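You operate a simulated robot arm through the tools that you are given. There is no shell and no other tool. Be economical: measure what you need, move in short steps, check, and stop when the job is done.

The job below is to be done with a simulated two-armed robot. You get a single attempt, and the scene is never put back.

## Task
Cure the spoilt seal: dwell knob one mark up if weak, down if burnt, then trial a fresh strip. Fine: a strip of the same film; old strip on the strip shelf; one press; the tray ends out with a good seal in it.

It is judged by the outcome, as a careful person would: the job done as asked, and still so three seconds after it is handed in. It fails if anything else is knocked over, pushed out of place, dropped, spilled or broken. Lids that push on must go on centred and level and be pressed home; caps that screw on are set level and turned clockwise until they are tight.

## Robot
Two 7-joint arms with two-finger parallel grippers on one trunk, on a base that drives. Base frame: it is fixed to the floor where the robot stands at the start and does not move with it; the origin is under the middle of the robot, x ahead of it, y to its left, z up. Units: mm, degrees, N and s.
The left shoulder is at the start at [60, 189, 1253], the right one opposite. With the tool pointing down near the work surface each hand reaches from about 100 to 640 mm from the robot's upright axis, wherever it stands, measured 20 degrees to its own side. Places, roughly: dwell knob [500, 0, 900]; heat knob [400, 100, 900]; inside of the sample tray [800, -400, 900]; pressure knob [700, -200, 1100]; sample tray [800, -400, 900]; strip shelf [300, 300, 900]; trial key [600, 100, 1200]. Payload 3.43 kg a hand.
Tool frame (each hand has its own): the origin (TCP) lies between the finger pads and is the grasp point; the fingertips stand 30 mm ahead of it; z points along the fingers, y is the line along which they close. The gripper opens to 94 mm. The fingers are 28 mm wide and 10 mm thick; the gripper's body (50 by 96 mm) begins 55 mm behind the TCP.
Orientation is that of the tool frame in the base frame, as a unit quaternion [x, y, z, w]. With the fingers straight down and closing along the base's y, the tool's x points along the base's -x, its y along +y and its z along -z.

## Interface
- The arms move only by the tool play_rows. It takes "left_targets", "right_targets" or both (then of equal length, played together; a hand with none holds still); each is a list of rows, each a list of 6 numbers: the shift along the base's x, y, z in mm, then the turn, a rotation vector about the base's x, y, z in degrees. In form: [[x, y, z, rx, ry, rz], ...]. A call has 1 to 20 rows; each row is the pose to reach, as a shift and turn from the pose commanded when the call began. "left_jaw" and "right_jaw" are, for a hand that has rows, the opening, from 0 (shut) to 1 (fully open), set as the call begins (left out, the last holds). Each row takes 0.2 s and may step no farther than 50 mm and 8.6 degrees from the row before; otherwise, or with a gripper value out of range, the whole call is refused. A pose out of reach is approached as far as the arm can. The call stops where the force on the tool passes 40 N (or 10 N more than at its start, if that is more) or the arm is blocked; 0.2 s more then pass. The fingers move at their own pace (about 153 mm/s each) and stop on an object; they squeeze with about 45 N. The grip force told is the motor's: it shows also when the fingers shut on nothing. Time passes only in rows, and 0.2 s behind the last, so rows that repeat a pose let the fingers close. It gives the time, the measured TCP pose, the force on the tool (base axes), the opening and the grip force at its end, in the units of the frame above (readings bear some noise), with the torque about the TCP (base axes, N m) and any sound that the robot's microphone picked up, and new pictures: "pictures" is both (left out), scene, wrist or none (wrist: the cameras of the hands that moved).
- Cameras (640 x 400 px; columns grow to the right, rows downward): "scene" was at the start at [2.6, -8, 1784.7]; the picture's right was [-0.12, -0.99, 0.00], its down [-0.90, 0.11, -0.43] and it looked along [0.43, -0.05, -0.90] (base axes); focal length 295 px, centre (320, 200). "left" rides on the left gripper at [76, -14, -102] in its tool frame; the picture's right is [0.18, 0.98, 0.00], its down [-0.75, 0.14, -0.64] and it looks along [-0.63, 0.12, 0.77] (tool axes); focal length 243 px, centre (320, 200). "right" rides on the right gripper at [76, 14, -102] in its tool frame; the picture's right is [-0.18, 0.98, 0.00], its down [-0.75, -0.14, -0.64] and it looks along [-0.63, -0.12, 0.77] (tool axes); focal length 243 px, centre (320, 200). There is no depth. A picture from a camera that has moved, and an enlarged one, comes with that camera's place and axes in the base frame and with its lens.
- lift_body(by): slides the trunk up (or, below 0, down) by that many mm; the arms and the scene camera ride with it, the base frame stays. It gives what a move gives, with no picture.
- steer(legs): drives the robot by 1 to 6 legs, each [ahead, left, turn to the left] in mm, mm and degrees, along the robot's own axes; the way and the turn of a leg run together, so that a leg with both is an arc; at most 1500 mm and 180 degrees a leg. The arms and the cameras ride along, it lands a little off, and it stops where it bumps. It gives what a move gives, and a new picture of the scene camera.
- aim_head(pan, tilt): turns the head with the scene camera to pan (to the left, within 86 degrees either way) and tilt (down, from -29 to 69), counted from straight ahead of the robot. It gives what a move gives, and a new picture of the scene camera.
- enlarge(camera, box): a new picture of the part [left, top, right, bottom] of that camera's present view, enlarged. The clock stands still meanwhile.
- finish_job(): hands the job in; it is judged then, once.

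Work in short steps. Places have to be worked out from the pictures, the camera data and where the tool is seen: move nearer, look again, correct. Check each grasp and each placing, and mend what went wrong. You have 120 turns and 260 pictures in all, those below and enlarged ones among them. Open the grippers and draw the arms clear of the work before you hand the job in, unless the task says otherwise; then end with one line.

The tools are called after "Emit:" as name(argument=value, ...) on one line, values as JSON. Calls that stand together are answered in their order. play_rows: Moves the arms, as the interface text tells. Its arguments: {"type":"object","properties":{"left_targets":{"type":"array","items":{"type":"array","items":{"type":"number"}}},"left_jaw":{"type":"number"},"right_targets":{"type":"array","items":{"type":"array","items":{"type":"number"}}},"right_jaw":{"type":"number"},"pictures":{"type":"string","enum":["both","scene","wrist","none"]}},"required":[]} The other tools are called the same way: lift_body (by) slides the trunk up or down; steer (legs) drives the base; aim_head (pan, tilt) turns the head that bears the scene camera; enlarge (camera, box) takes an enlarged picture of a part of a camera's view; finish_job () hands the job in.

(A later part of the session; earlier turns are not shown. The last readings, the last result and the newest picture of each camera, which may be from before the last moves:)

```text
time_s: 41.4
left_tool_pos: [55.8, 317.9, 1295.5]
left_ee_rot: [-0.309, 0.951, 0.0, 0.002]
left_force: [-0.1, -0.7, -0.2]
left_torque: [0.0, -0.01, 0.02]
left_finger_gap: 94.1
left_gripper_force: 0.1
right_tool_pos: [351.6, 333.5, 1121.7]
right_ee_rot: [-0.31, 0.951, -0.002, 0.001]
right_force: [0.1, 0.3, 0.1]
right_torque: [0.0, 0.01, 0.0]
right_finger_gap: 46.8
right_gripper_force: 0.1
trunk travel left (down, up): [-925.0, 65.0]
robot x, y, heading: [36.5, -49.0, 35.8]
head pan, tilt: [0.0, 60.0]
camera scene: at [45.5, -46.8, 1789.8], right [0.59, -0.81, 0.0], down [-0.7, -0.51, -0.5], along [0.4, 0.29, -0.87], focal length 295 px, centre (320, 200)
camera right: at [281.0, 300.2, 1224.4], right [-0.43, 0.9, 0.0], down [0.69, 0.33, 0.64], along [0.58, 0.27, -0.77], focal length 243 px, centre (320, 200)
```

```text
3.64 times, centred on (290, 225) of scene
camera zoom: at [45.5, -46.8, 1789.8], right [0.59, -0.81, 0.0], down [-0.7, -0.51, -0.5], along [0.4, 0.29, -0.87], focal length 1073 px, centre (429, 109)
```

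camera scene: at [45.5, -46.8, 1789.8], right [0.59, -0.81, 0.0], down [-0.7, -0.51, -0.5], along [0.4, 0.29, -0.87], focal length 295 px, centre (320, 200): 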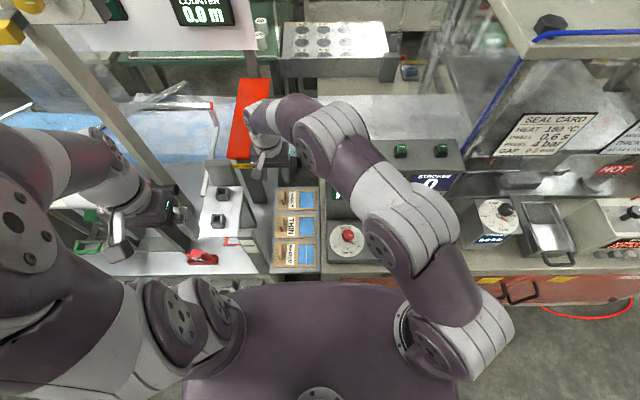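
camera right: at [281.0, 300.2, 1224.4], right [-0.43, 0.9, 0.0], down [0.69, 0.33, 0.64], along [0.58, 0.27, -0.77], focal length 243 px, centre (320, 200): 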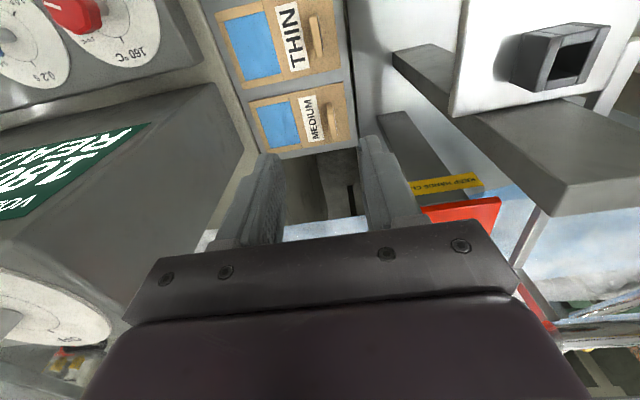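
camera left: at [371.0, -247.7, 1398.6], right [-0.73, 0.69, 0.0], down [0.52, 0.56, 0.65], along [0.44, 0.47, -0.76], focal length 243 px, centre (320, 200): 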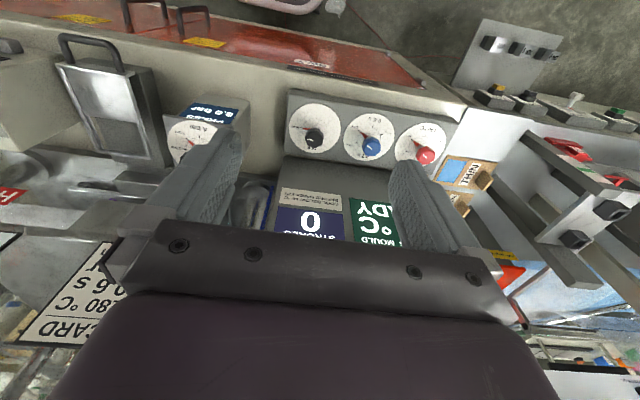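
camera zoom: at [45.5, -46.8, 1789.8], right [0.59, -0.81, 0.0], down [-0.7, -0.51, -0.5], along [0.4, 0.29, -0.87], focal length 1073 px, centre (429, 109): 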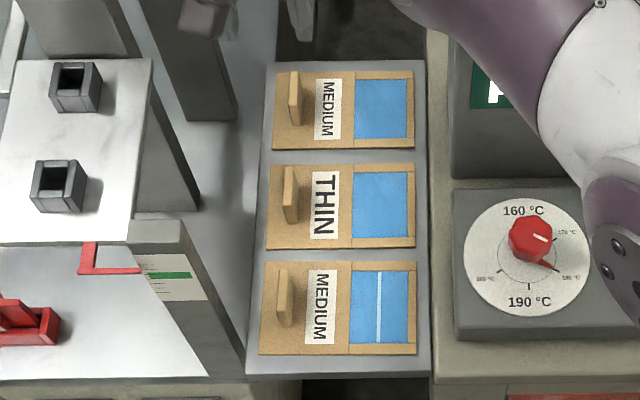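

Both views agree: tab at n≈533, s≈−67 → (390.5, 369). I move over it and descend to z≈960, then check clearance.

Emit:
play_rows(right_targets=[[20, 18, 0, 0, 0, 0], [39, 35.6, 0, 0, 0, 0], [39, 35.6, -40, 0, 0, 0], [39, 35.6, -80, 0, 0, 0], [39, 35.6, -120, 0, 0, 0], [39, 35.6, -155, 0, 0, 0]], pictures="both")

Emit:
enlarge(camera="right", box=[220, 60, 420, 220])

```text
time_s: 42.8
left_tool_pos: [57.1, 318.0, 1296.4]
left_ee_rot: [-0.309, 0.951, 0.0, 0.002]
left_force: [0.7, 0.3, 0.3]
left_torque: [0.01, -0.01, -0.03]
left_finger_gap: 94.1
left_gripper_force: 0.1
right_tool_pos: [387.1, 361.1, 991.6]
right_ee_rot: [-0.309, 0.951, -0.001, 0.0]
right_force: [0.7, -0.3, 1.2]
right_torque: [0.01, 0.0, 0.01]
right_finger_gap: 46.6
right_gripper_force: 0.1
right hand out of reach, approached as far as the arm can: row 2, 3, 4, 5, 6
trunk travel left (down, up): [-925.0, 65.0]
robot x, y, heading: [38.5, -49.6, 36.1]
head pan, tilt: [0.0, 60.0]
camera scene: at [44.9, -47.2, 1789.8], right [0.59, -0.81, 0.0], down [-0.7, -0.51, -0.5], along [0.4, 0.29, -0.87], focal length 295 px, centre (320, 200)
camera right: at [316.9, 327.5, 1093.8], right [-0.43, 0.9, 0.0], down [0.69, 0.33, 0.64], along [0.58, 0.27, -0.77], focal length 243 px, centre (320, 200)
```

scene: 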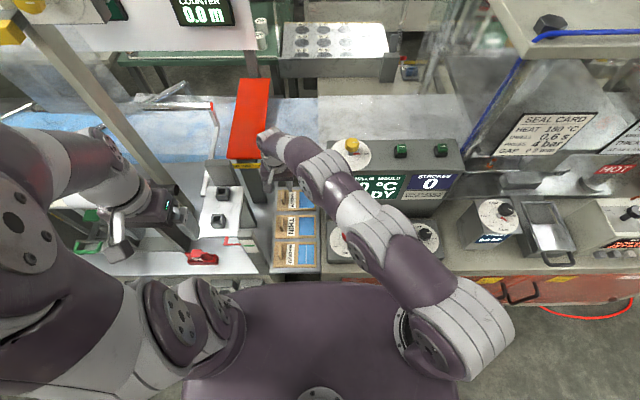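
right: 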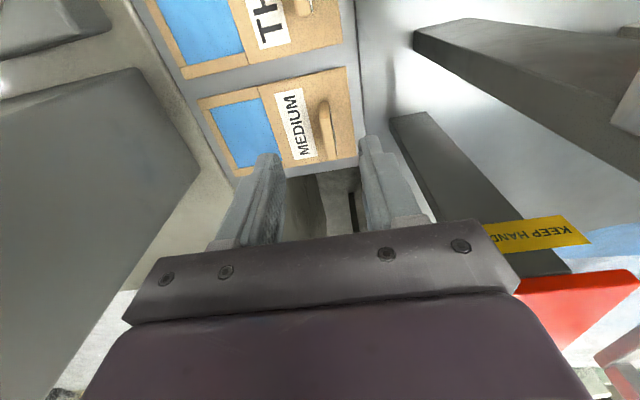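

```text
2.50 times, centred on (320, 140) of right
camera zoom: at [316.9, 327.5, 1093.8], right [-0.43, 0.9, 0.0], down [0.69, 0.33, 0.64], along [0.58, 0.27, -0.77], focal length 606 px, centre (320, 350)
```

zoom: 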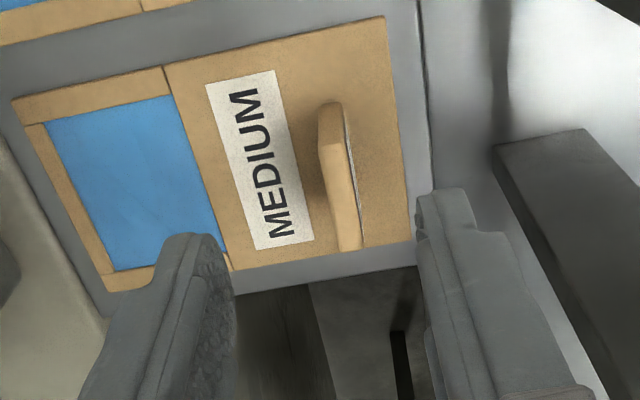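

The arm is at its reach limit (cross-body). Tab re-measured at (389.5, 368). I raise and draw back, then drive 100 mm left so the right arm reaches better.

Emit:
play_rows(right_targets=[[0, 0, 40, 0, 0, 0], [0, 0, 85, 0, 0, 0], [-20, -15, 120, 0, 0, 0], [-48, -35, 140, 0, 0, 0]], pictures="none")

Emit:
steer(legs=[[0, 100, 0]])

```text
time_s: 43.8
left_tool_pos: [53.5, 316.9, 1297.6]
left_ee_rot: [-0.309, 0.951, 0.0, 0.002]
left_force: [-0.3, 0.2, 0.5]
left_torque: [-0.01, 0.0, 0.01]
left_finger_gap: 94.1
left_gripper_force: 0.2
right_tool_pos: [336.6, 323.6, 1133.3]
right_ee_rot: [-0.31, 0.951, -0.002, 0.001]
right_force: [-0.3, 0.1, 0.8]
right_torque: [0.04, -0.05, -0.02]
right_finger_gap: 46.9
right_gripper_force: 0.0
right hand out of reach, approached as far as the arm can: row 2
trunk travel left (down, up): [-925.0, 65.0]
robot x, y, heading: [36.1, -49.7, 36.0]
head pan, tilt: [0.0, 60.0]
```

```text
time_s: 45.0
left_tool_pos: [-2.0, 396.2, 1298.4]
left_ee_rot: [-0.309, 0.951, 0.001, 0.002]
left_force: [-0.4, -0.5, 0.1]
left_torque: [-0.02, 0.03, 0.04]
left_finger_gap: 94.0
left_gripper_force: 0.0
right_tool_pos: [281.5, 403.8, 1132.3]
right_ee_rot: [-0.309, 0.951, -0.001, 0.0]
right_force: [0.2, -0.1, -0.3]
right_torque: [0.01, 0.0, 0.01]
right_finger_gap: 47.3
right_gripper_force: 0.1
trunk travel left (down, up): [-925.0, 65.0]
robot x, y, heading: [-18.4, 31.5, 36.1]
head pan, tilt: [0.0, 60.0]
camera scene: at [-11.8, 30.3, 1789.8], right [0.59, -0.81, 0.0], down [-0.7, -0.51, -0.5], along [0.4, 0.3, -0.87], focal length 295 px, centre (320, 200)
```

scene: 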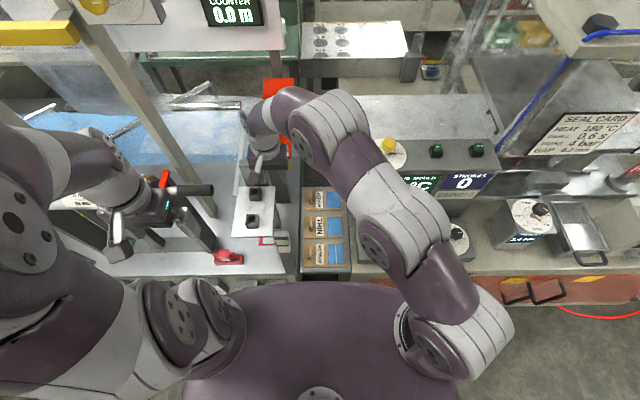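

Now I bring the hand over the tab again and descend to z≈960.

Emit:
play_rows(right_targets=[[27, -9, 0, 0, 0, 0], [54, -18, 0, 0, 0, 0], [81, -27, 0, 0, 0, 0], [108, -35.5, 0, 0, 0, 0], [108, -35.5, -45, 0, 0, 0], [108, -35.5, -90, 0, 0, 0], [108, -35.5, -135, 0, 0, 0], [108, -35.5, -165, 0, 0, 0]], pictures="wrist")

Emit:
enlarge(camera="right", box=[220, 60, 420, 220])

```text
time_s: 46.8
left_tool_pos: [-2.9, 398.5, 1296.0]
left_ee_rot: [-0.309, 0.951, -0.001, 0.002]
left_force: [-0.4, -0.7, -0.4]
left_torque: [0.0, 0.02, -0.01]
left_finger_gap: 94.0
left_gripper_force: 0.1
right_tool_pos: [389.0, 372.0, 967.0]
right_ee_rot: [-0.31, 0.951, -0.002, 0.001]
right_force: [-0.2, -0.6, -0.3]
right_torque: [0.01, 0.04, 0.0]
right_finger_gap: 47.3
right_gripper_force: 0.1
trunk travel left (down, up): [-925.0, 65.0]
robot x, y, heading: [-17.7, 33.5, 36.1]
head pan, tilt: [0.0, 60.0]
camera right: at [318.7, 339.3, 1068.5], right [-0.43, 0.9, 0.0], down [0.69, 0.33, 0.64], along [0.58, 0.27, -0.77], focal length 243 px, centre (320, 200)
```

right: 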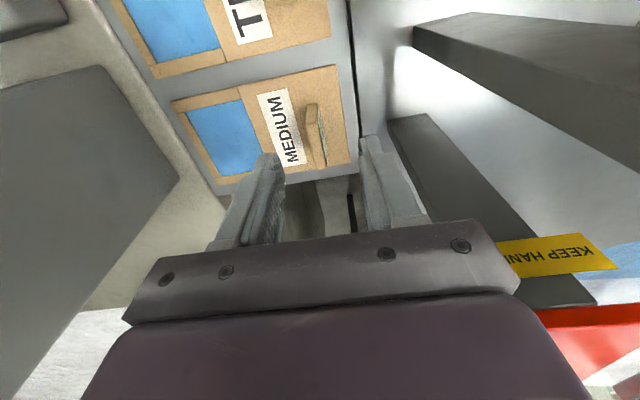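

```text
2.50 times, centred on (320, 140) of right
camera zoom: at [318.7, 339.3, 1068.5], right [-0.43, 0.9, 0.0], down [0.69, 0.33, 0.64], along [0.58, 0.27, -0.77], focal length 606 px, centre (320, 350)
```

zoom: 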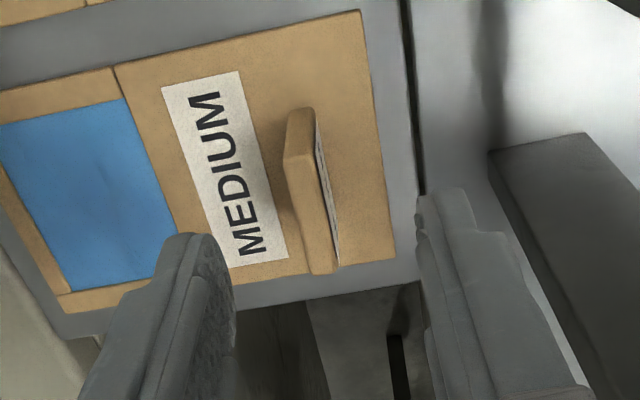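

The tab is ~4 mm off; I correct to (388.5, 368), lower to z≈930 and close.

Emit:
play_rows(right_targets=[[-0.5, -4, -5, 0, 0, 0], [-0.5, -4, -25, 0, 0, 0], [-0.5, -4, -37, 0, 0, 0]], pictures="none")

Emit:
play_rows(right_targets=[[0, 0, 0, 0, 0, 0], [0, 0, 0, 0, 0, 0], [0, 0, 0, 0, 0, 0], [0, 0, 0, 0, 0, 0]], right_jaw=0, pictures="wrist")

```text
time_s: 47.6
left_tool_pos: [-2.7, 397.7, 1295.4]
left_ee_rot: [-0.309, 0.951, -0.001, 0.001]
left_force: [0.3, 0.8, -0.5]
left_torque: [0.01, -0.02, -0.01]
left_finger_gap: 94.0
left_gripper_force: 0.1
right_tool_pos: [388.7, 367.4, 929.4]
right_ee_rot: [-0.311, 0.951, -0.002, 0.001]
right_force: [-0.3, 0.5, -0.3]
right_torque: [0.02, -0.05, 0.02]
right_finger_gap: 46.9
right_gripper_force: 0.1
trunk travel left (down, up): [-925.0, 65.0]
robot x, y, heading: [-20.4, 31.0, 36.2]
head pan, tilt: [0.0, 60.0]
```

```text
time_s: 48.6
left_tool_pos: [-1.0, 398.2, 1296.1]
left_ee_rot: [-0.309, 0.951, 0.0, 0.002]
left_force: [-0.5, -1.2, 0.5]
left_torque: [0.0, -0.06, -0.02]
left_finger_gap: 94.1
left_gripper_force: 0.0
right_tool_pos: [388.1, 367.2, 928.9]
right_ee_rot: [-0.31, 0.951, -0.002, 0.0]
right_force: [-0.1, 0.1, -0.4]
right_torque: [0.0, 0.0, 0.01]
right_finger_gap: 7.4
right_gripper_force: 42.3
trunk travel left (down, up): [-925.0, 65.0]
robot x, y, heading: [-18.2, 30.5, 36.1]
head pan, tilt: [0.0, 60.0]
camera right: at [317.9, 333.8, 1031.5], right [-0.43, 0.9, 0.0], down [0.69, 0.33, 0.64], along [0.58, 0.27, -0.77], focal length 243 px, centre (320, 200)
```

right: 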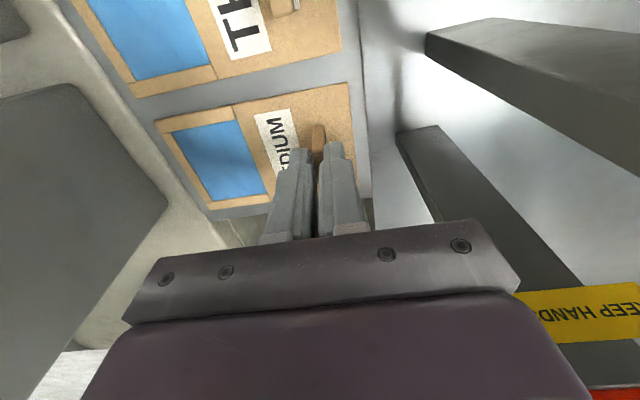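

Fresh MEDIUM strip gripped (7.4 mm). I lift straight up, then draw back.

Emit:
play_rows(right_targets=[[0, 0, 20, 0, 0, 0], [0, 0, 60, 0, 0, 0], [0, 0, 105, 0, 0, 0], [0, 0, 150, 0, 0, 0], [0, 0, 195, 0, 0, 0], [-30, -22, 225, 0, 0, 0], [-65, -48, 250, 0, 0, 0], [-100, -74, 265, 0, 0, 0], [-130, -96, 270, 0, 0, 0]], pictures="both")

```text
refused: row 7 steps farther than a row can; nothing moved
```

Row 7 was just too long; I shorten the steps.

Emit:
play_rows(right_targets=[[0, 0, 20, 0, 0, 0], [0, 0, 60, 0, 0, 0], [0, 0, 105, 0, 0, 0], [0, 0, 150, 0, 0, 0], [0, 0, 195, 0, 0, 0], [-24, -18, 225, 0, 0, 0], [-55, -40, 245, 0, 0, 0], [-85, -62, 260, 0, 0, 0], [-115, -85, 270, 0, 0, 0]], pictures="both")

```text
time_s: 50.6
left_tool_pos: [-4.0, 395.7, 1296.8]
left_ee_rot: [-0.309, 0.951, 0.001, 0.002]
left_force: [1.0, 0.3, -0.3]
left_torque: [-0.01, -0.02, -0.01]
left_finger_gap: 93.9
left_gripper_force: 0.0
right_tool_pos: [271.3, 280.0, 1199.1]
right_ee_rot: [-0.308, 0.951, -0.001, 0.0]
right_force: [-0.6, -0.5, 0.2]
right_torque: [0.05, 0.0, 0.05]
right_finger_gap: 7.5
right_gripper_force: 41.8
trunk travel left (down, up): [-925.0, 65.0]
robot x, y, heading: [-15.8, 29.1, 36.0]
head pan, tilt: [0.0, 60.0]
camera scene: at [-15.2, 31.3, 1789.7], right [0.59, -0.81, 0.0], down [-0.7, -0.51, -0.5], along [0.41, 0.29, -0.87], focal length 295 px, centre (320, 200)
camera right: at [200.5, 246.6, 1301.7], right [-0.43, 0.9, 0.0], down [0.69, 0.33, 0.64], along [0.58, 0.27, -0.77], focal length 243 px, centre (320, 200)
```

scene: 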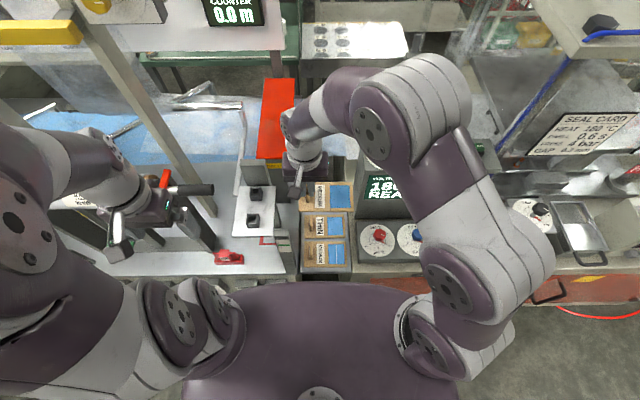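
right: 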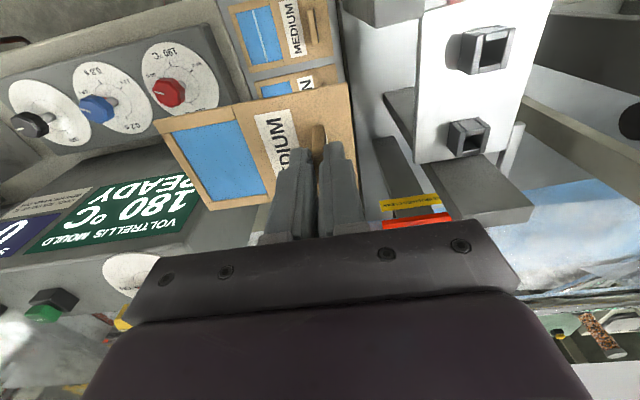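

Fresh strip secured. I carry it toward the robot's right side, clear of the console, before driving.

Emit:
play_rows(right_targets=[[-30, -22, 0, 0, 0, 0], [-55, -48, 0, 0, 0, 0], [-50, -90, 0, 0, 0, 0], [-35, -130, 0, 0, 0, 0], [-15, -170, 0, 0, 0, 0], [5, -205, 0, 0, 0, 0], [25, -229, 0, 0, 0, 0]], pictures="none")

Emit:
steer(legs=[[0, -700, 0]])

```text
time_s: 52.2
left_tool_pos: [-0.8, 398.0, 1297.1]
left_ee_rot: [-0.309, 0.951, 0.0, 0.001]
left_force: [-0.1, 0.1, 0.5]
left_torque: [-0.02, 0.01, 0.0]
left_finger_gap: 94.0
left_gripper_force: 0.2
right_tool_pos: [299.2, 52.8, 1199.4]
right_ee_rot: [-0.31, 0.951, -0.001, 0.001]
right_force: [0.2, 0.7, -0.1]
right_torque: [0.03, -0.01, -0.02]
right_finger_gap: 7.6
right_gripper_force: 41.1
trunk travel left (down, up): [-925.0, 65.0]
robot x, y, heading: [-20.4, 30.0, 36.3]
head pan, tilt: [0.0, 60.0]
```

```text
time_s: 56.0
left_tool_pos: [406.1, -163.1, 1296.0]
left_ee_rot: [-0.311, 0.95, 0.0, 0.002]
left_force: [0.6, 0.3, 0.1]
left_torque: [0.0, -0.03, -0.01]
left_finger_gap: 94.1
left_gripper_force: 0.1
right_tool_pos: [710.1, -506.6, 1199.0]
right_ee_rot: [-0.312, 0.95, -0.002, 0.001]
right_force: [-0.3, 0.2, -0.5]
right_torque: [-0.01, 0.02, -0.03]
right_finger_gap: 7.7
right_gripper_force: 41.7
trunk travel left (down, up): [-925.0, 65.0]
robot x, y, heading: [391.7, -529.8, 36.3]
head pan, tilt: [0.0, 60.0]
camera scene: at [397.3, -528.0, 1789.8], right [0.59, -0.81, 0.0], down [-0.7, -0.51, -0.5], along [0.4, 0.3, -0.87], focal length 295 px, centre (320, 200)
```

scene: 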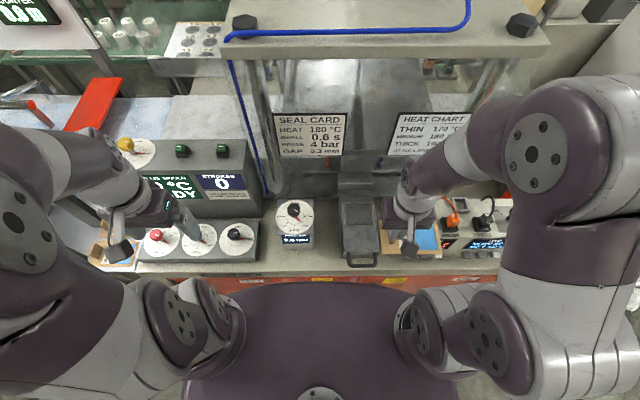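

I turn the strip +90° so the film points into the machine and bring it above the tray (target grasp pose (746,-426)).

Emit:
play_rows(right_targets=[[3, 8, 0, 0, 0, 8.2], [7, 16, 0, 0, 0, 16.4], [10, 24, 0, 0, 0, 24.6], [14, 32, 0, 0, 0, 32.8], [17, 40, 0, 0, 0, 41], [21, 48, 0, 0, 0, 49.2], [25, 56, -5, 0, 0, 57.4], [28, 64, -15, 0, 0, 65.6], [32, 72, -30, 0, 0, 73.8], [36, 80, -50, 0, 0, 82], [36, 80, -80, 0, 0, 90], [36, 80, -110, 0, 0, 90]], pictures="both")

Emit:
enlarge(camera="scene", box=[310, 150, 430, 280])

```text
time_s: 58.6
left_tool_pos: [407.5, -164.4, 1297.5]
left_ee_rot: [-0.312, 0.95, -0.001, 0.002]
left_force: [0.0, -0.5, 0.0]
left_torque: [0.01, 0.0, 0.03]
left_finger_gap: 94.1
left_gripper_force: 0.0
right_tool_pos: [746.3, -426.8, 1086.9]
right_ee_rot: [0.893, -0.45, 0.001, -0.002]
right_force: [-0.3, 0.3, 0.2]
right_torque: [0.0, -0.01, 0.0]
right_finger_gap: 7.4
right_gripper_force: 41.5
trunk travel left (down, up): [-925.0, 65.0]
robot x, y, heading: [389.6, -534.9, 36.4]
head pan, tilt: [0.0, 60.0]
camera scene: at [399.1, -528.5, 1789.8], right [0.59, -0.81, 0.0], down [-0.7, -0.51, -0.5], along [0.4, 0.3, -0.87], focal length 295 px, centre (320, 200)
camera right: at [779.8, -496.3, 1190.8], right [-0.9, -0.44, 0.0], down [-0.34, 0.69, 0.64], along [-0.28, 0.58, -0.77], focal length 243 px, centre (320, 200)
```

scene: 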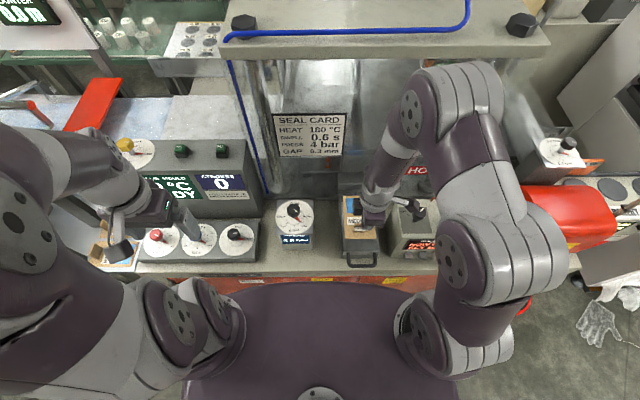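
right: 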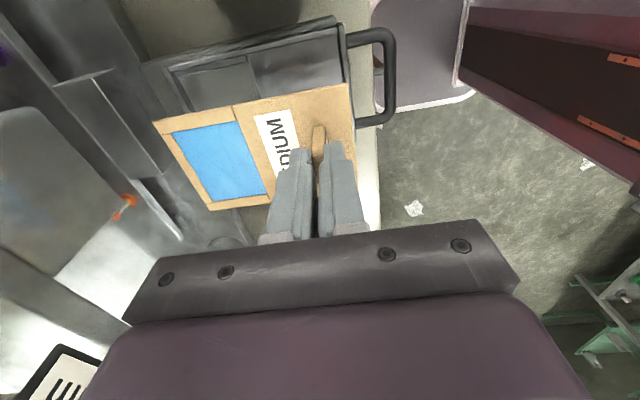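

```text
3.08 times, centred on (370, 215) of scene
camera zoom: at [399.1, -528.5, 1789.8], right [0.59, -0.81, 0.0], down [-0.7, -0.51, -0.5], along [0.4, 0.3, -0.87], focal length 908 px, centre (166, 154)
```

zoom: 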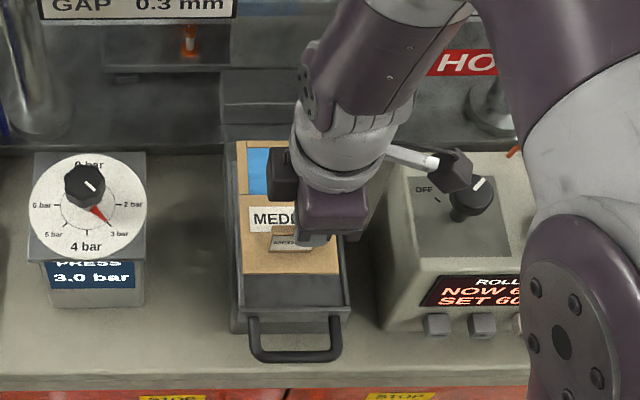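

Comparing with the old strip's grip, this card sits ~12 mm to the left (−s) in the hand, so I shift +12 mm along the bench and lower to z≈1015 for a check.

Emit:
play_rows(right_targets=[[7, -9.5, -20, 0, 0, 0], [7, -9.5, -45, 0, 0, 0], [7, -9.5, -65, 0, 0, 0]], pictures="wrist")

Emit:
enlarge(camera="scene", box=[310, 170, 430, 280])

Emit:
enlarge(camera="right", box=[80, 10, 420, 240])

```text
time_s: 59.4
left_tool_pos: [406.1, -164.0, 1296.7]
left_ee_rot: [-0.312, 0.95, 0.0, 0.002]
left_force: [-0.6, 1.1, -0.9]
left_torque: [-0.01, 0.01, 0.0]
left_finger_gap: 94.1
left_gripper_force: 0.0
right_tool_pos: [752.3, -436.2, 1023.7]
right_ee_rot: [0.893, -0.45, 0.001, -0.001]
right_force: [-0.8, 0.6, -1.1]
right_torque: [-0.04, -0.03, -0.02]
right_finger_gap: 7.4
right_gripper_force: 41.7
trunk travel left (down, up): [-925.0, 65.0]
robot x, y, heading: [390.6, -532.1, 36.5]
head pan, tilt: [0.0, 60.0]
camera right: at [786.0, -505.8, 1126.5], right [-0.9, -0.44, 0.0], down [-0.34, 0.69, 0.64], along [-0.28, 0.58, -0.77], focal length 243 px, centre (320, 200)
```

right: 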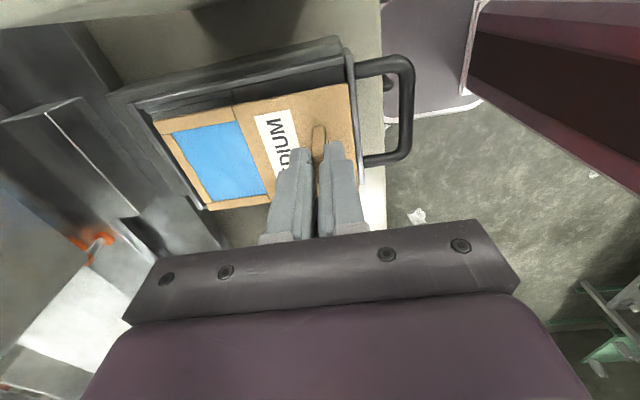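

```text
3.64 times, centred on (370, 225) of scene
camera zoom: at [398.0, -528.6, 1789.8], right [0.59, -0.81, 0.0], down [-0.7, -0.51, -0.5], along [0.4, 0.3, -0.87], focal length 1073 px, centre (138, 109)
```

zoom: 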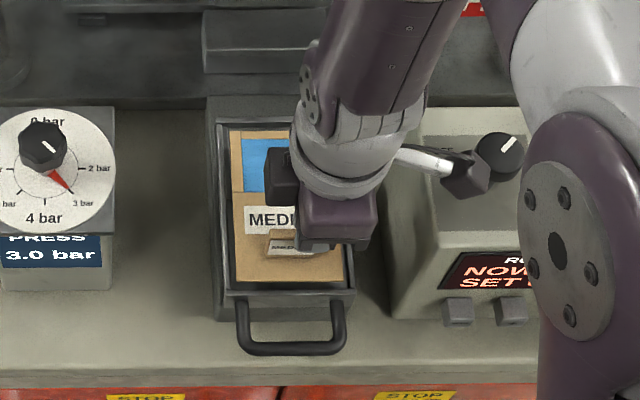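

```text
1.74 times, centred on (250, 125) of right
camera zoom: at [786.0, -505.8, 1126.5], right [-0.9, -0.44, 0.0], down [-0.34, 0.69, 0.64], along [-0.28, 0.58, -0.77], focal length 422 px, centre (442, 330)
```

zoom: 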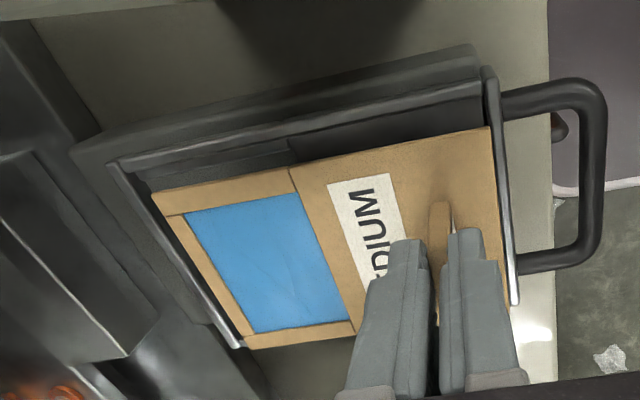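

Looks nearly centred. I lower 14 mm more and compare with the rim.

Emit:
play_rows(right_targets=[[1, -1.5, -14, 0, 0, 0]], pictures="none")

Emit:
enlarge(camera="scene", box=[330, 190, 410, 270])

Emit:
enlarge(camera="right", box=[80, 10, 420, 240])

```text
time_s: 59.8
left_tool_pos: [406.8, -163.5, 1295.3]
left_ee_rot: [-0.311, 0.95, 0.0, 0.003]
left_force: [-0.4, -0.1, -1.1]
left_torque: [-0.01, 0.03, -0.01]
left_finger_gap: 94.1
left_gripper_force: 0.1
right_tool_pos: [755.3, -437.9, 1009.5]
right_ee_rot: [0.892, -0.451, 0.001, -0.002]
right_force: [0.2, 0.5, -0.8]
right_torque: [-0.02, 0.01, -0.01]
right_finger_gap: 7.5
right_gripper_force: 41.9
trunk travel left (down, up): [-925.0, 65.0]
robot x, y, heading: [394.7, -532.4, 36.5]
head pan, tilt: [0.0, 60.0]
```

```text
5.00 times, centred on (370, 230) of scene
camera zoom: at [399.0, -528.5, 1789.8], right [0.59, -0.81, 0.0], down [-0.7, -0.51, -0.5], along [0.4, 0.3, -0.87], focal length 1475 px, centre (70, 50)
```

zoom: 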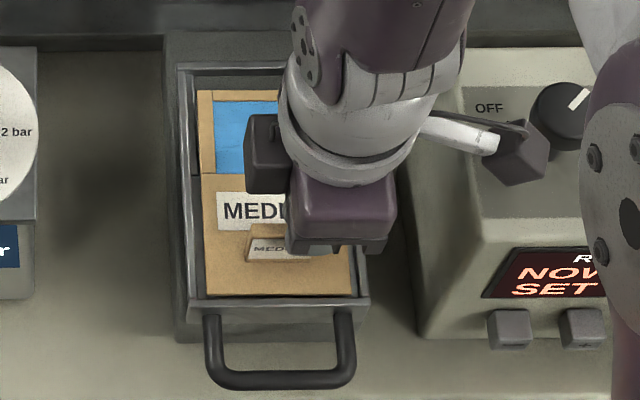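

```text
1.74 times, centred on (250, 125) of right
camera zoom: at [787.7, -507.1, 1112.2], right [-0.9, -0.44, 0.0], down [-0.34, 0.69, 0.64], along [-0.28, 0.58, -0.77], focal length 422 px, centre (442, 330)
```

zoom: 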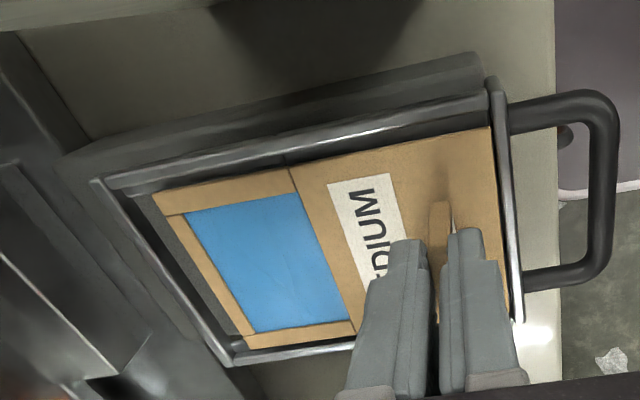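

It's close to the front rim and slightly left; I shift +4 mm inward and +3 mm right and lower 10 mm.

Emit:
play_rows(right_targets=[[3, 0, 0, 0, 0, 0], [3, 0, -5, 0, 0, 0], [3, 0, -10, 0, 0, 0]], pictures="none")

Emit:
enlarge(camera="scene", box=[330, 190, 410, 270])

Emit:
enlarge(camera="right", box=[80, 10, 420, 240])

```text
time_s: 60.6
left_tool_pos: [405.3, -165.9, 1298.1]
left_ee_rot: [-0.312, 0.95, 0.001, 0.003]
left_force: [1.3, -0.6, 0.4]
left_torque: [-0.01, 0.02, 0.02]
left_finger_gap: 93.9
left_gripper_force: 0.1
right_tool_pos: [759.5, -436.3, 1004.9]
right_ee_rot: [0.892, -0.452, 0.003, -0.007]
right_force: [1.7, -4.7, 23.7]
right_torque: [-0.18, -0.11, 0.02]
right_finger_gap: 7.1
right_gripper_force: 41.8
trunk travel left (down, up): [-925.0, 65.0]
robot x, y, heading: [394.5, -534.5, 36.1]
head pan, tilt: [0.0, 60.0]
stopped in row 3 (right hand): the force on the tool passed its limit at 45 N (the readings are from after the stop); the commanded pose is now the measured one
```

```text
5.00 times, centred on (370, 230) of scene
camera zoom: at [395.7, -531.2, 1790.0], right [0.59, -0.81, 0.0], down [-0.7, -0.51, -0.5], along [0.4, 0.3, -0.87], focal length 1475 px, centre (70, 50)
```

zoom: 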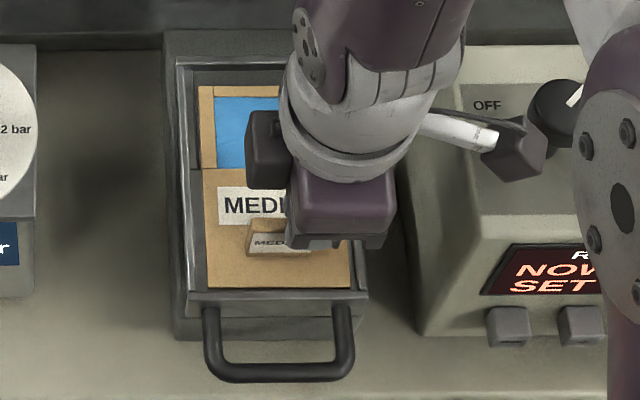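

```text
1.74 times, centred on (250, 125) of right
camera zoom: at [791.1, -507.1, 1106.6], right [-0.9, -0.43, -0.01], down [-0.34, 0.69, 0.64], along [-0.27, 0.59, -0.76], focal length 422 px, centre (442, 330)
```

zoom: 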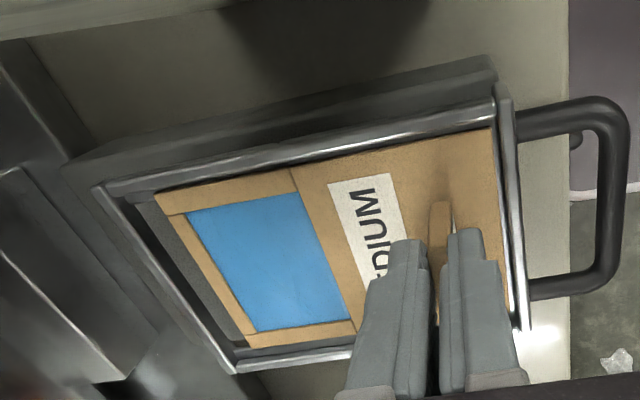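

The card lies inside the rim on all sides with contact felt. I release and rise.

Emit:
play_rows(right_targets=[[0, 0, 1, 0, 0, 0], [0, 0, 1, 0, 0, 0], [0, 0, 2, 0, 0, 0], [0, 0, 30, 0, 0, 0], [0, 0, 75, 0, 0, 0], [0, 0, 120, 0, 0, 0]], right_jaw=0.5, pictures="wrist")

Emit:
enlarge(camera="scene", box=[330, 190, 410, 270])

```text
time_s: 62.0
left_tool_pos: [405.6, -164.2, 1296.9]
left_ee_rot: [-0.311, 0.95, 0.001, 0.002]
left_force: [0.2, 0.1, 0.2]
left_torque: [0.02, -0.01, 0.01]
left_finger_gap: 94.0
left_gripper_force: 0.1
right_tool_pos: [758.7, -437.5, 1124.4]
right_ee_rot: [0.893, -0.451, 0.002, -0.005]
right_force: [0.4, -0.1, 0.1]
right_torque: [0.0, -0.02, -0.01]
right_finger_gap: 47.0
right_gripper_force: 0.1
trunk travel left (down, up): [-925.0, 65.0]
robot x, y, heading: [394.0, -533.4, 36.4]
head pan, tilt: [0.0, 60.0]
camera right: at [790.4, -507.3, 1226.4], right [-0.9, -0.43, -0.01], down [-0.34, 0.69, 0.64], along [-0.27, 0.58, -0.77], focal length 243 px, centre (320, 200)
```

right: 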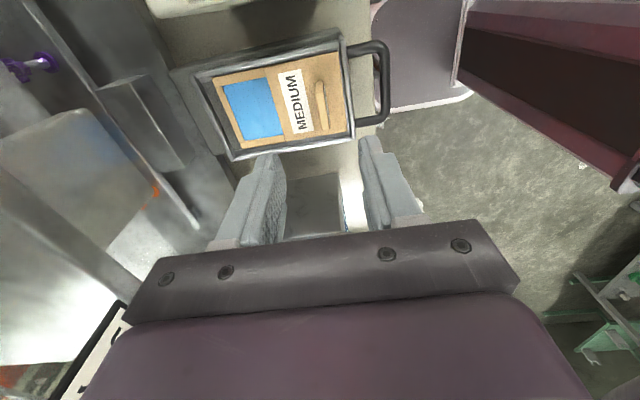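

```text
5.00 times, centred on (370, 230) of scene
camera zoom: at [396.1, -530.9, 1789.7], right [0.59, -0.81, 0.0], down [-0.7, -0.51, -0.5], along [0.4, 0.3, -0.87], focal length 1475 px, centre (70, 50)
```

zoom: 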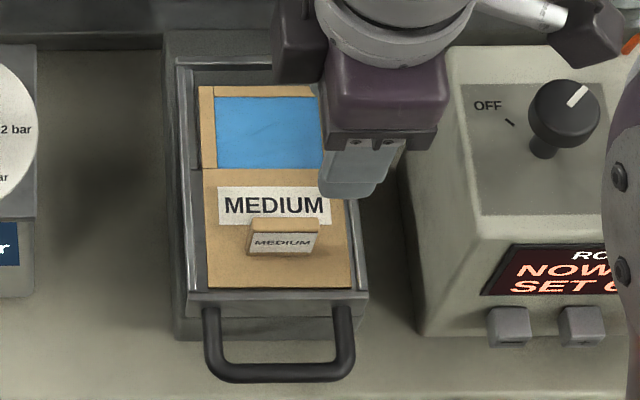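

Fresh strip is neatly in. Now the tray must be slid in: handle bar located at about (694, -470, 923). I move above it with jaws at 0.4 and look; I also check the key labels.

Emit:
play_rows(right_targets=[[-33, -16, 0, 0, 0, 0], [-65, -33, 0, 0, 0, 0], [-65, -33, -40, 0, 0, 0], [-65, -33, -80, 0, 0, 0], [-65, -33, -120, 0, 0, 0]], right_jaw=0.4, pictures="wrist")

Emit:
enlarge(camera="scene", box=[320, 190, 420, 280])

Emit:
enlarge(camera="scene", box=[110, 120, 270, 220])

```text
time_s: 63.2
left_tool_pos: [406.1, -163.6, 1296.3]
left_ee_rot: [-0.311, 0.95, 0.0, 0.003]
left_force: [-0.1, -0.4, 0.2]
left_torque: [0.0, 0.01, -0.01]
left_finger_gap: 93.9
left_gripper_force: 0.1
right_tool_pos: [694.8, -469.5, 1002.5]
right_ee_rot: [0.892, -0.451, 0.003, -0.005]
right_force: [0.5, 0.1, 0.1]
right_torque: [0.04, -0.01, 0.0]
right_finger_gap: 37.6
right_gripper_force: 0.1
trunk travel left (down, up): [-925.0, 65.0]
robot x, y, heading: [389.8, -535.7, 36.5]
head pan, tilt: [0.0, 60.0]
camera right: at [727.1, -539.5, 1104.7], right [-0.9, -0.43, -0.01], down [-0.34, 0.69, 0.64], along [-0.27, 0.58, -0.76], focal length 243 px, centre (320, 200)
```

right: 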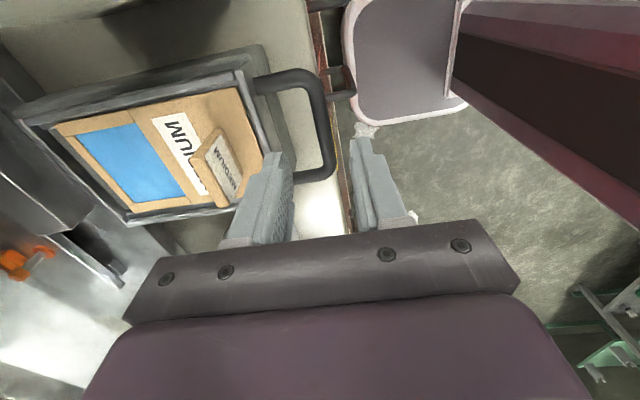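

```text
4.44 times, centred on (370, 235) of scene
camera zoom: at [397.5, -529.5, 1789.8], right [0.59, -0.81, 0.0], down [-0.7, -0.51, -0.5], along [0.4, 0.3, -0.87], focal length 1311 px, centre (98, 44)
```

zoom: 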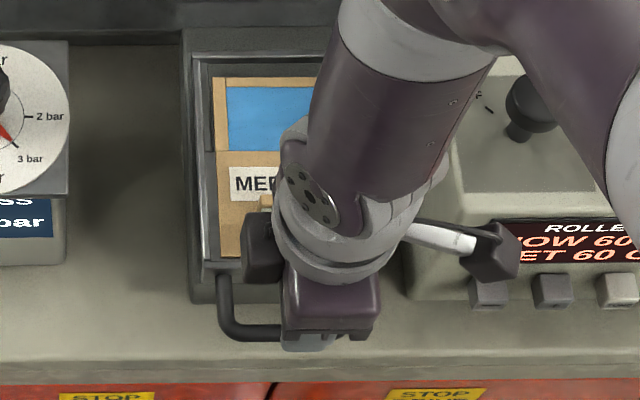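

```text
4.00 times, centred on (190, 170) of scene
camera zoom: at [397.5, -529.5, 1789.8], right [0.59, -0.81, 0.0], down [-0.7, -0.51, -0.5], along [0.4, 0.3, -0.87], focal length 1180 px, centre (840, 320)
```

zoom: 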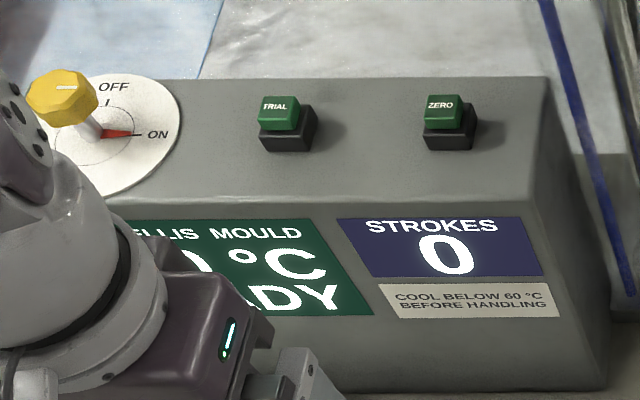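

Bar confirmed at (694.5, -471, 922). I descend to z≈934 and grip the bar.

Emit:
play_rows(right_targets=[[0, -1, -35, 0, 0, 0], [0, -1, -55, 0, 0, 0], [0, -1, -68, 0, 0, 0]], pictures="none")

Emit:
play_rows(right_targets=[[0, 0, 0, 0, 0, 0], [0, 0, 0, 0, 0, 0], [0, 0, 0, 0, 0, 0]], right_jaw=0, pictures="both")

```text
time_s: 64.0
left_tool_pos: [407.6, -163.0, 1297.9]
left_ee_rot: [-0.311, 0.95, 0.0, 0.002]
left_force: [0.2, 0.1, 0.4]
left_torque: [-0.01, 0.0, -0.03]
left_finger_gap: 93.9
left_gripper_force: 0.1
right_tool_pos: [695.3, -470.5, 935.8]
right_ee_rot: [0.892, -0.452, 0.002, -0.004]
right_force: [-0.2, 1.1, 0.2]
right_torque: [-0.02, 0.02, -0.03]
right_finger_gap: 37.7
right_gripper_force: 0.1
trunk travel left (down, up): [-925.0, 65.0]
robot x, y, heading: [392.2, -533.3, 36.7]
head pan, tilt: [0.0, 60.0]
```

```text
time_s: 64.8
left_tool_pos: [407.2, -163.4, 1298.2]
left_ee_rot: [-0.311, 0.95, -0.001, 0.002]
left_force: [-0.2, 0.6, -0.6]
left_torque: [0.01, 0.01, -0.01]
left_finger_gap: 94.0
left_gripper_force: 0.0
right_tool_pos: [695.7, -470.1, 935.6]
right_ee_rot: [0.893, -0.451, 0.002, -0.004]
right_force: [-0.2, 0.2, -6.6]
right_torque: [0.06, 0.09, 1.07]
right_finger_gap: 11.5
right_gripper_force: 45.0
trunk travel left (down, up): [-925.0, 65.0]
robot x, y, heading: [389.3, -531.7, 36.7]
head pan, tilt: [0.0, 60.0]
camera scene: at [398.7, -528.9, 1789.7], right [0.59, -0.81, 0.0], down [-0.7, -0.51, -0.5], along [0.4, 0.3, -0.87], focal length 295 px, centre (320, 200)
camera right: at [727.6, -540.6, 1037.2], right [-0.9, -0.44, -0.01], down [-0.34, 0.69, 0.64], along [-0.27, 0.58, -0.77], focal length 243 px, centre (320, 200)
```

scene: 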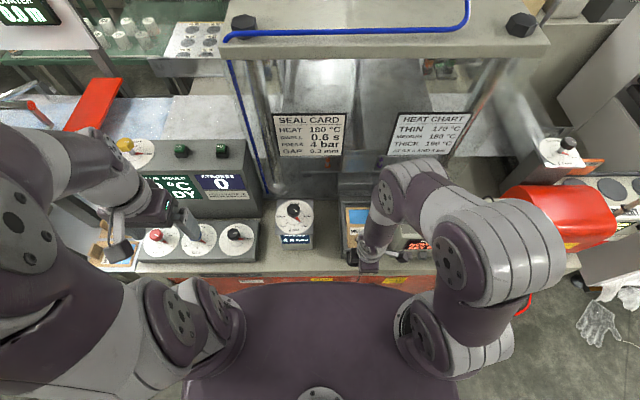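
right: 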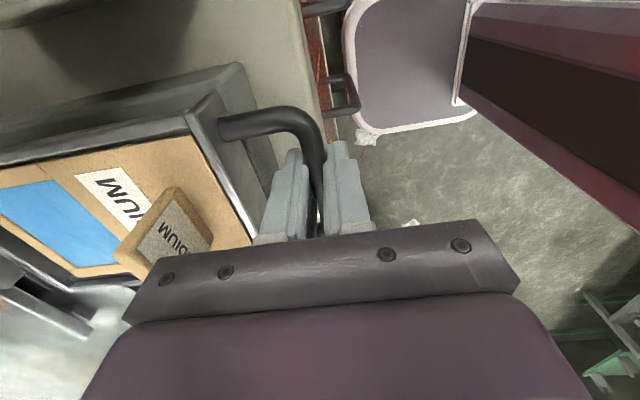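

Handle held. I push the tray inward along its axis in small steps, stopping on force.

Emit:
play_rows(right_targets=[[12, 9, 0, 0, 0, 0], [24, 18, 0, 0, 0, 0], [36, 26.5, 0, 0, 0, 0], [48, 35, 0, 0, 0, 0], [60, 44, 0, 0, 0, 0], [72, 53, 0, 0, 0, 0]], pictures="both")

```text
time_s: 65.6
left_tool_pos: [401.3, -163.4, 1296.6]
left_ee_rot: [-0.312, 0.95, -0.001, 0.003]
left_force: [-0.1, 0.6, -0.7]
left_torque: [-0.02, 0.01, 0.03]
left_finger_gap: 94.1
left_gripper_force: 0.0
right_tool_pos: [714.9, -454.8, 934.4]
right_ee_rot: [0.894, -0.447, 0.002, 0.008]
right_force: [-27.8, -5.0, 48.5]
right_torque: [1.46, 1.44, 0.83]
right_finger_gap: 11.5
right_gripper_force: 45.3
trunk travel left (down, up): [-925.0, 65.0]
robot x, y, heading: [388.3, -530.3, 36.5]
head pan, tilt: [0.0, 60.0]
stopped in row 3 (right hand): the force on the tool passed its limit at 51 N (the readings are from after the stop); the commanded pose is now the measured one
camera scene: at [389.6, -530.0, 1791.0], right [0.59, -0.81, 0.0], down [-0.69, -0.51, -0.5], along [0.41, 0.3, -0.86], focal length 295 px, centre (320, 200)
camera right: at [749.0, -523.1, 1038.3], right [-0.9, -0.44, 0.01], down [-0.34, 0.7, 0.63], along [-0.29, 0.56, -0.77], focal length 243 px, centre (320, 200)
```

scene: 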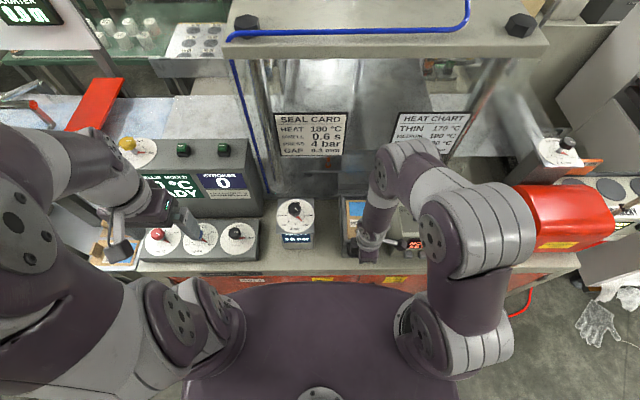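
right: 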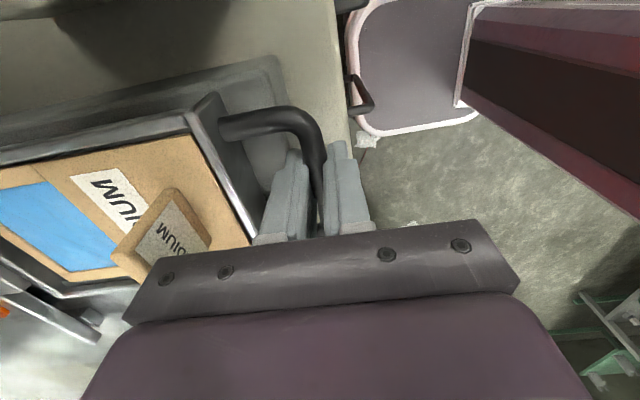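

The tray moved ~24 mm, then the fingertips (z≈904) seem to have met the fixed base's front edge. I open and rise a bit to look.

Emit:
play_rows(right_targets=[[0, 0, 0, 0, 0, 0], [0, 0, 0, 0, 0, 0], [0, 0, 20, 0, 0, 0], [0, 0, 60, 0, 0, 0]], right_jaw=0.4, pictures="wrist")

Emit:
enlarge(camera="scene", box=[320, 170, 440, 280])

Emit:
enlarge(camera="right", box=[120, 20, 420, 230])

```text
time_s: 66.6
left_tool_pos: [405.0, -164.4, 1295.6]
left_ee_rot: [-0.311, 0.95, 0.001, 0.003]
left_force: [-0.8, 0.0, -0.2]
left_torque: [0.03, -0.01, -0.02]
left_finger_gap: 94.0
left_gripper_force: 0.0
right_tool_pos: [719.3, -453.5, 993.3]
right_ee_rot: [0.893, -0.45, 0.001, 0.004]
right_force: [-0.2, -0.1, 0.4]
right_torque: [0.02, -0.01, 0.01]
right_finger_gap: 37.7
right_gripper_force: 0.1
trunk travel left (down, up): [-925.0, 65.0]
robot x, y, heading: [388.9, -533.1, 36.5]
head pan, tilt: [0.0, 60.0]
camera right: at [753.7, -522.1, 1096.5], right [-0.9, -0.44, 0.01], down [-0.33, 0.7, 0.64], along [-0.28, 0.57, -0.77], focal length 243 px, centre (320, 200)
```

right: 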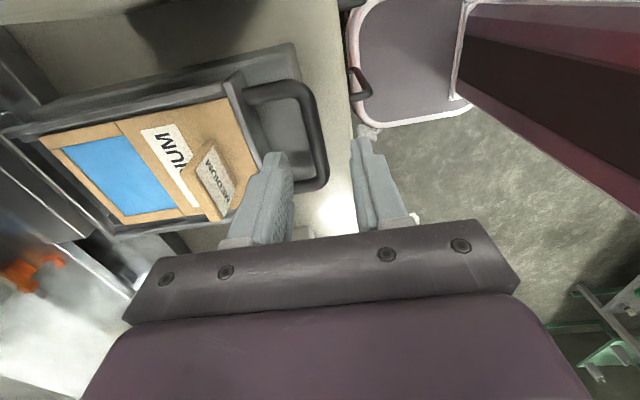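

```text
3.64 times, centred on (380, 225) of scene
camera zoom: at [395.3, -530.0, 1789.8], right [0.59, -0.81, 0.0], down [-0.7, -0.51, -0.5], along [0.4, 0.3, -0.87], focal length 1073 px, centre (102, 109)
```

zoom: 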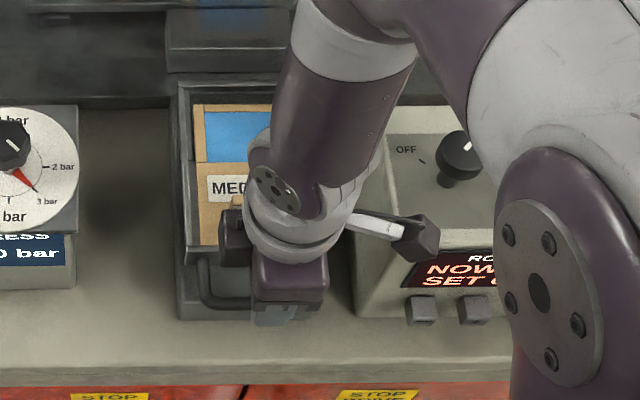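

```text
1.90 times, centred on (270, 125) of right
camera zoom: at [753.7, -522.1, 1096.5], right [-0.9, -0.44, 0.01], down [-0.33, 0.7, 0.64], along [-0.28, 0.57, -0.77], focal length 462 px, centre (415, 343)
```

zoom: 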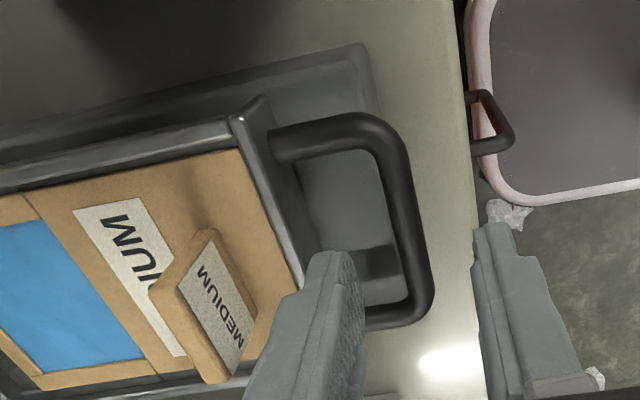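

The base sticks out below the handle, top at ≈905. I regrip the bar higher (TCP z≈944, tips ≈914).

Emit:
play_rows(right_targets=[[-5, -2.5, -20, 0, 0, 0], [-5, -2.5, -40, 0, 0, 0], [-5, -2.5, -49, 0, 0, 0]], pictures="none")

Emit:
play_rows(right_targets=[[0, 0, 0, 0, 0, 0], [0, 0, 0, 0, 0, 0], [0, 0, 0, 0, 0, 0]], right_jaw=0, pictures="wrist")

```text
time_s: 67.4
left_tool_pos: [407.1, -164.3, 1297.6]
left_ee_rot: [-0.311, 0.95, -0.001, 0.002]
left_force: [-0.3, -1.0, -0.1]
left_torque: [-0.01, -0.01, -0.01]
left_finger_gap: 94.0
left_gripper_force: 0.0
right_tool_pos: [715.0, -457.1, 943.1]
right_ee_rot: [0.893, -0.45, 0.0, 0.006]
right_force: [0.1, 0.2, 0.3]
right_torque: [0.01, 0.03, 0.03]
right_finger_gap: 37.8
right_gripper_force: 0.0
trunk travel left (down, up): [-925.0, 65.0]
robot x, y, heading: [392.9, -533.8, 36.4]
head pan, tilt: [0.0, 60.0]
```

```text
time_s: 68.2
left_tool_pos: [406.9, -164.9, 1296.9]
left_ee_rot: [-0.311, 0.95, 0.001, 0.002]
left_force: [0.3, -0.9, 1.4]
left_torque: [-0.01, 0.0, -0.03]
left_finger_gap: 94.1
left_gripper_force: 0.1
right_tool_pos: [714.8, -456.6, 943.2]
right_ee_rot: [0.893, -0.449, 0.0, 0.007]
right_force: [0.0, 1.2, -4.2]
right_torque: [0.54, 0.36, 0.75]
right_finger_gap: 11.7
right_gripper_force: 45.1
trunk travel left (down, up): [-925.0, 65.0]
robot x, y, heading: [395.8, -535.8, 36.4]
head pan, tilt: [0.0, 60.0]
camera right: at [749.7, -524.5, 1046.1], right [-0.9, -0.44, 0.01], down [-0.33, 0.7, 0.64], along [-0.29, 0.57, -0.77], focal length 243 px, centre (320, 200)
```

right: 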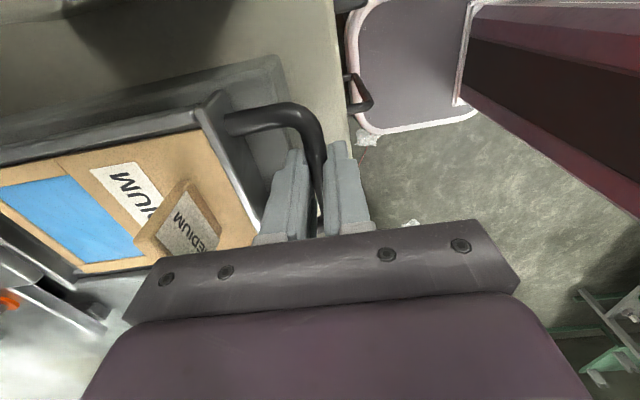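

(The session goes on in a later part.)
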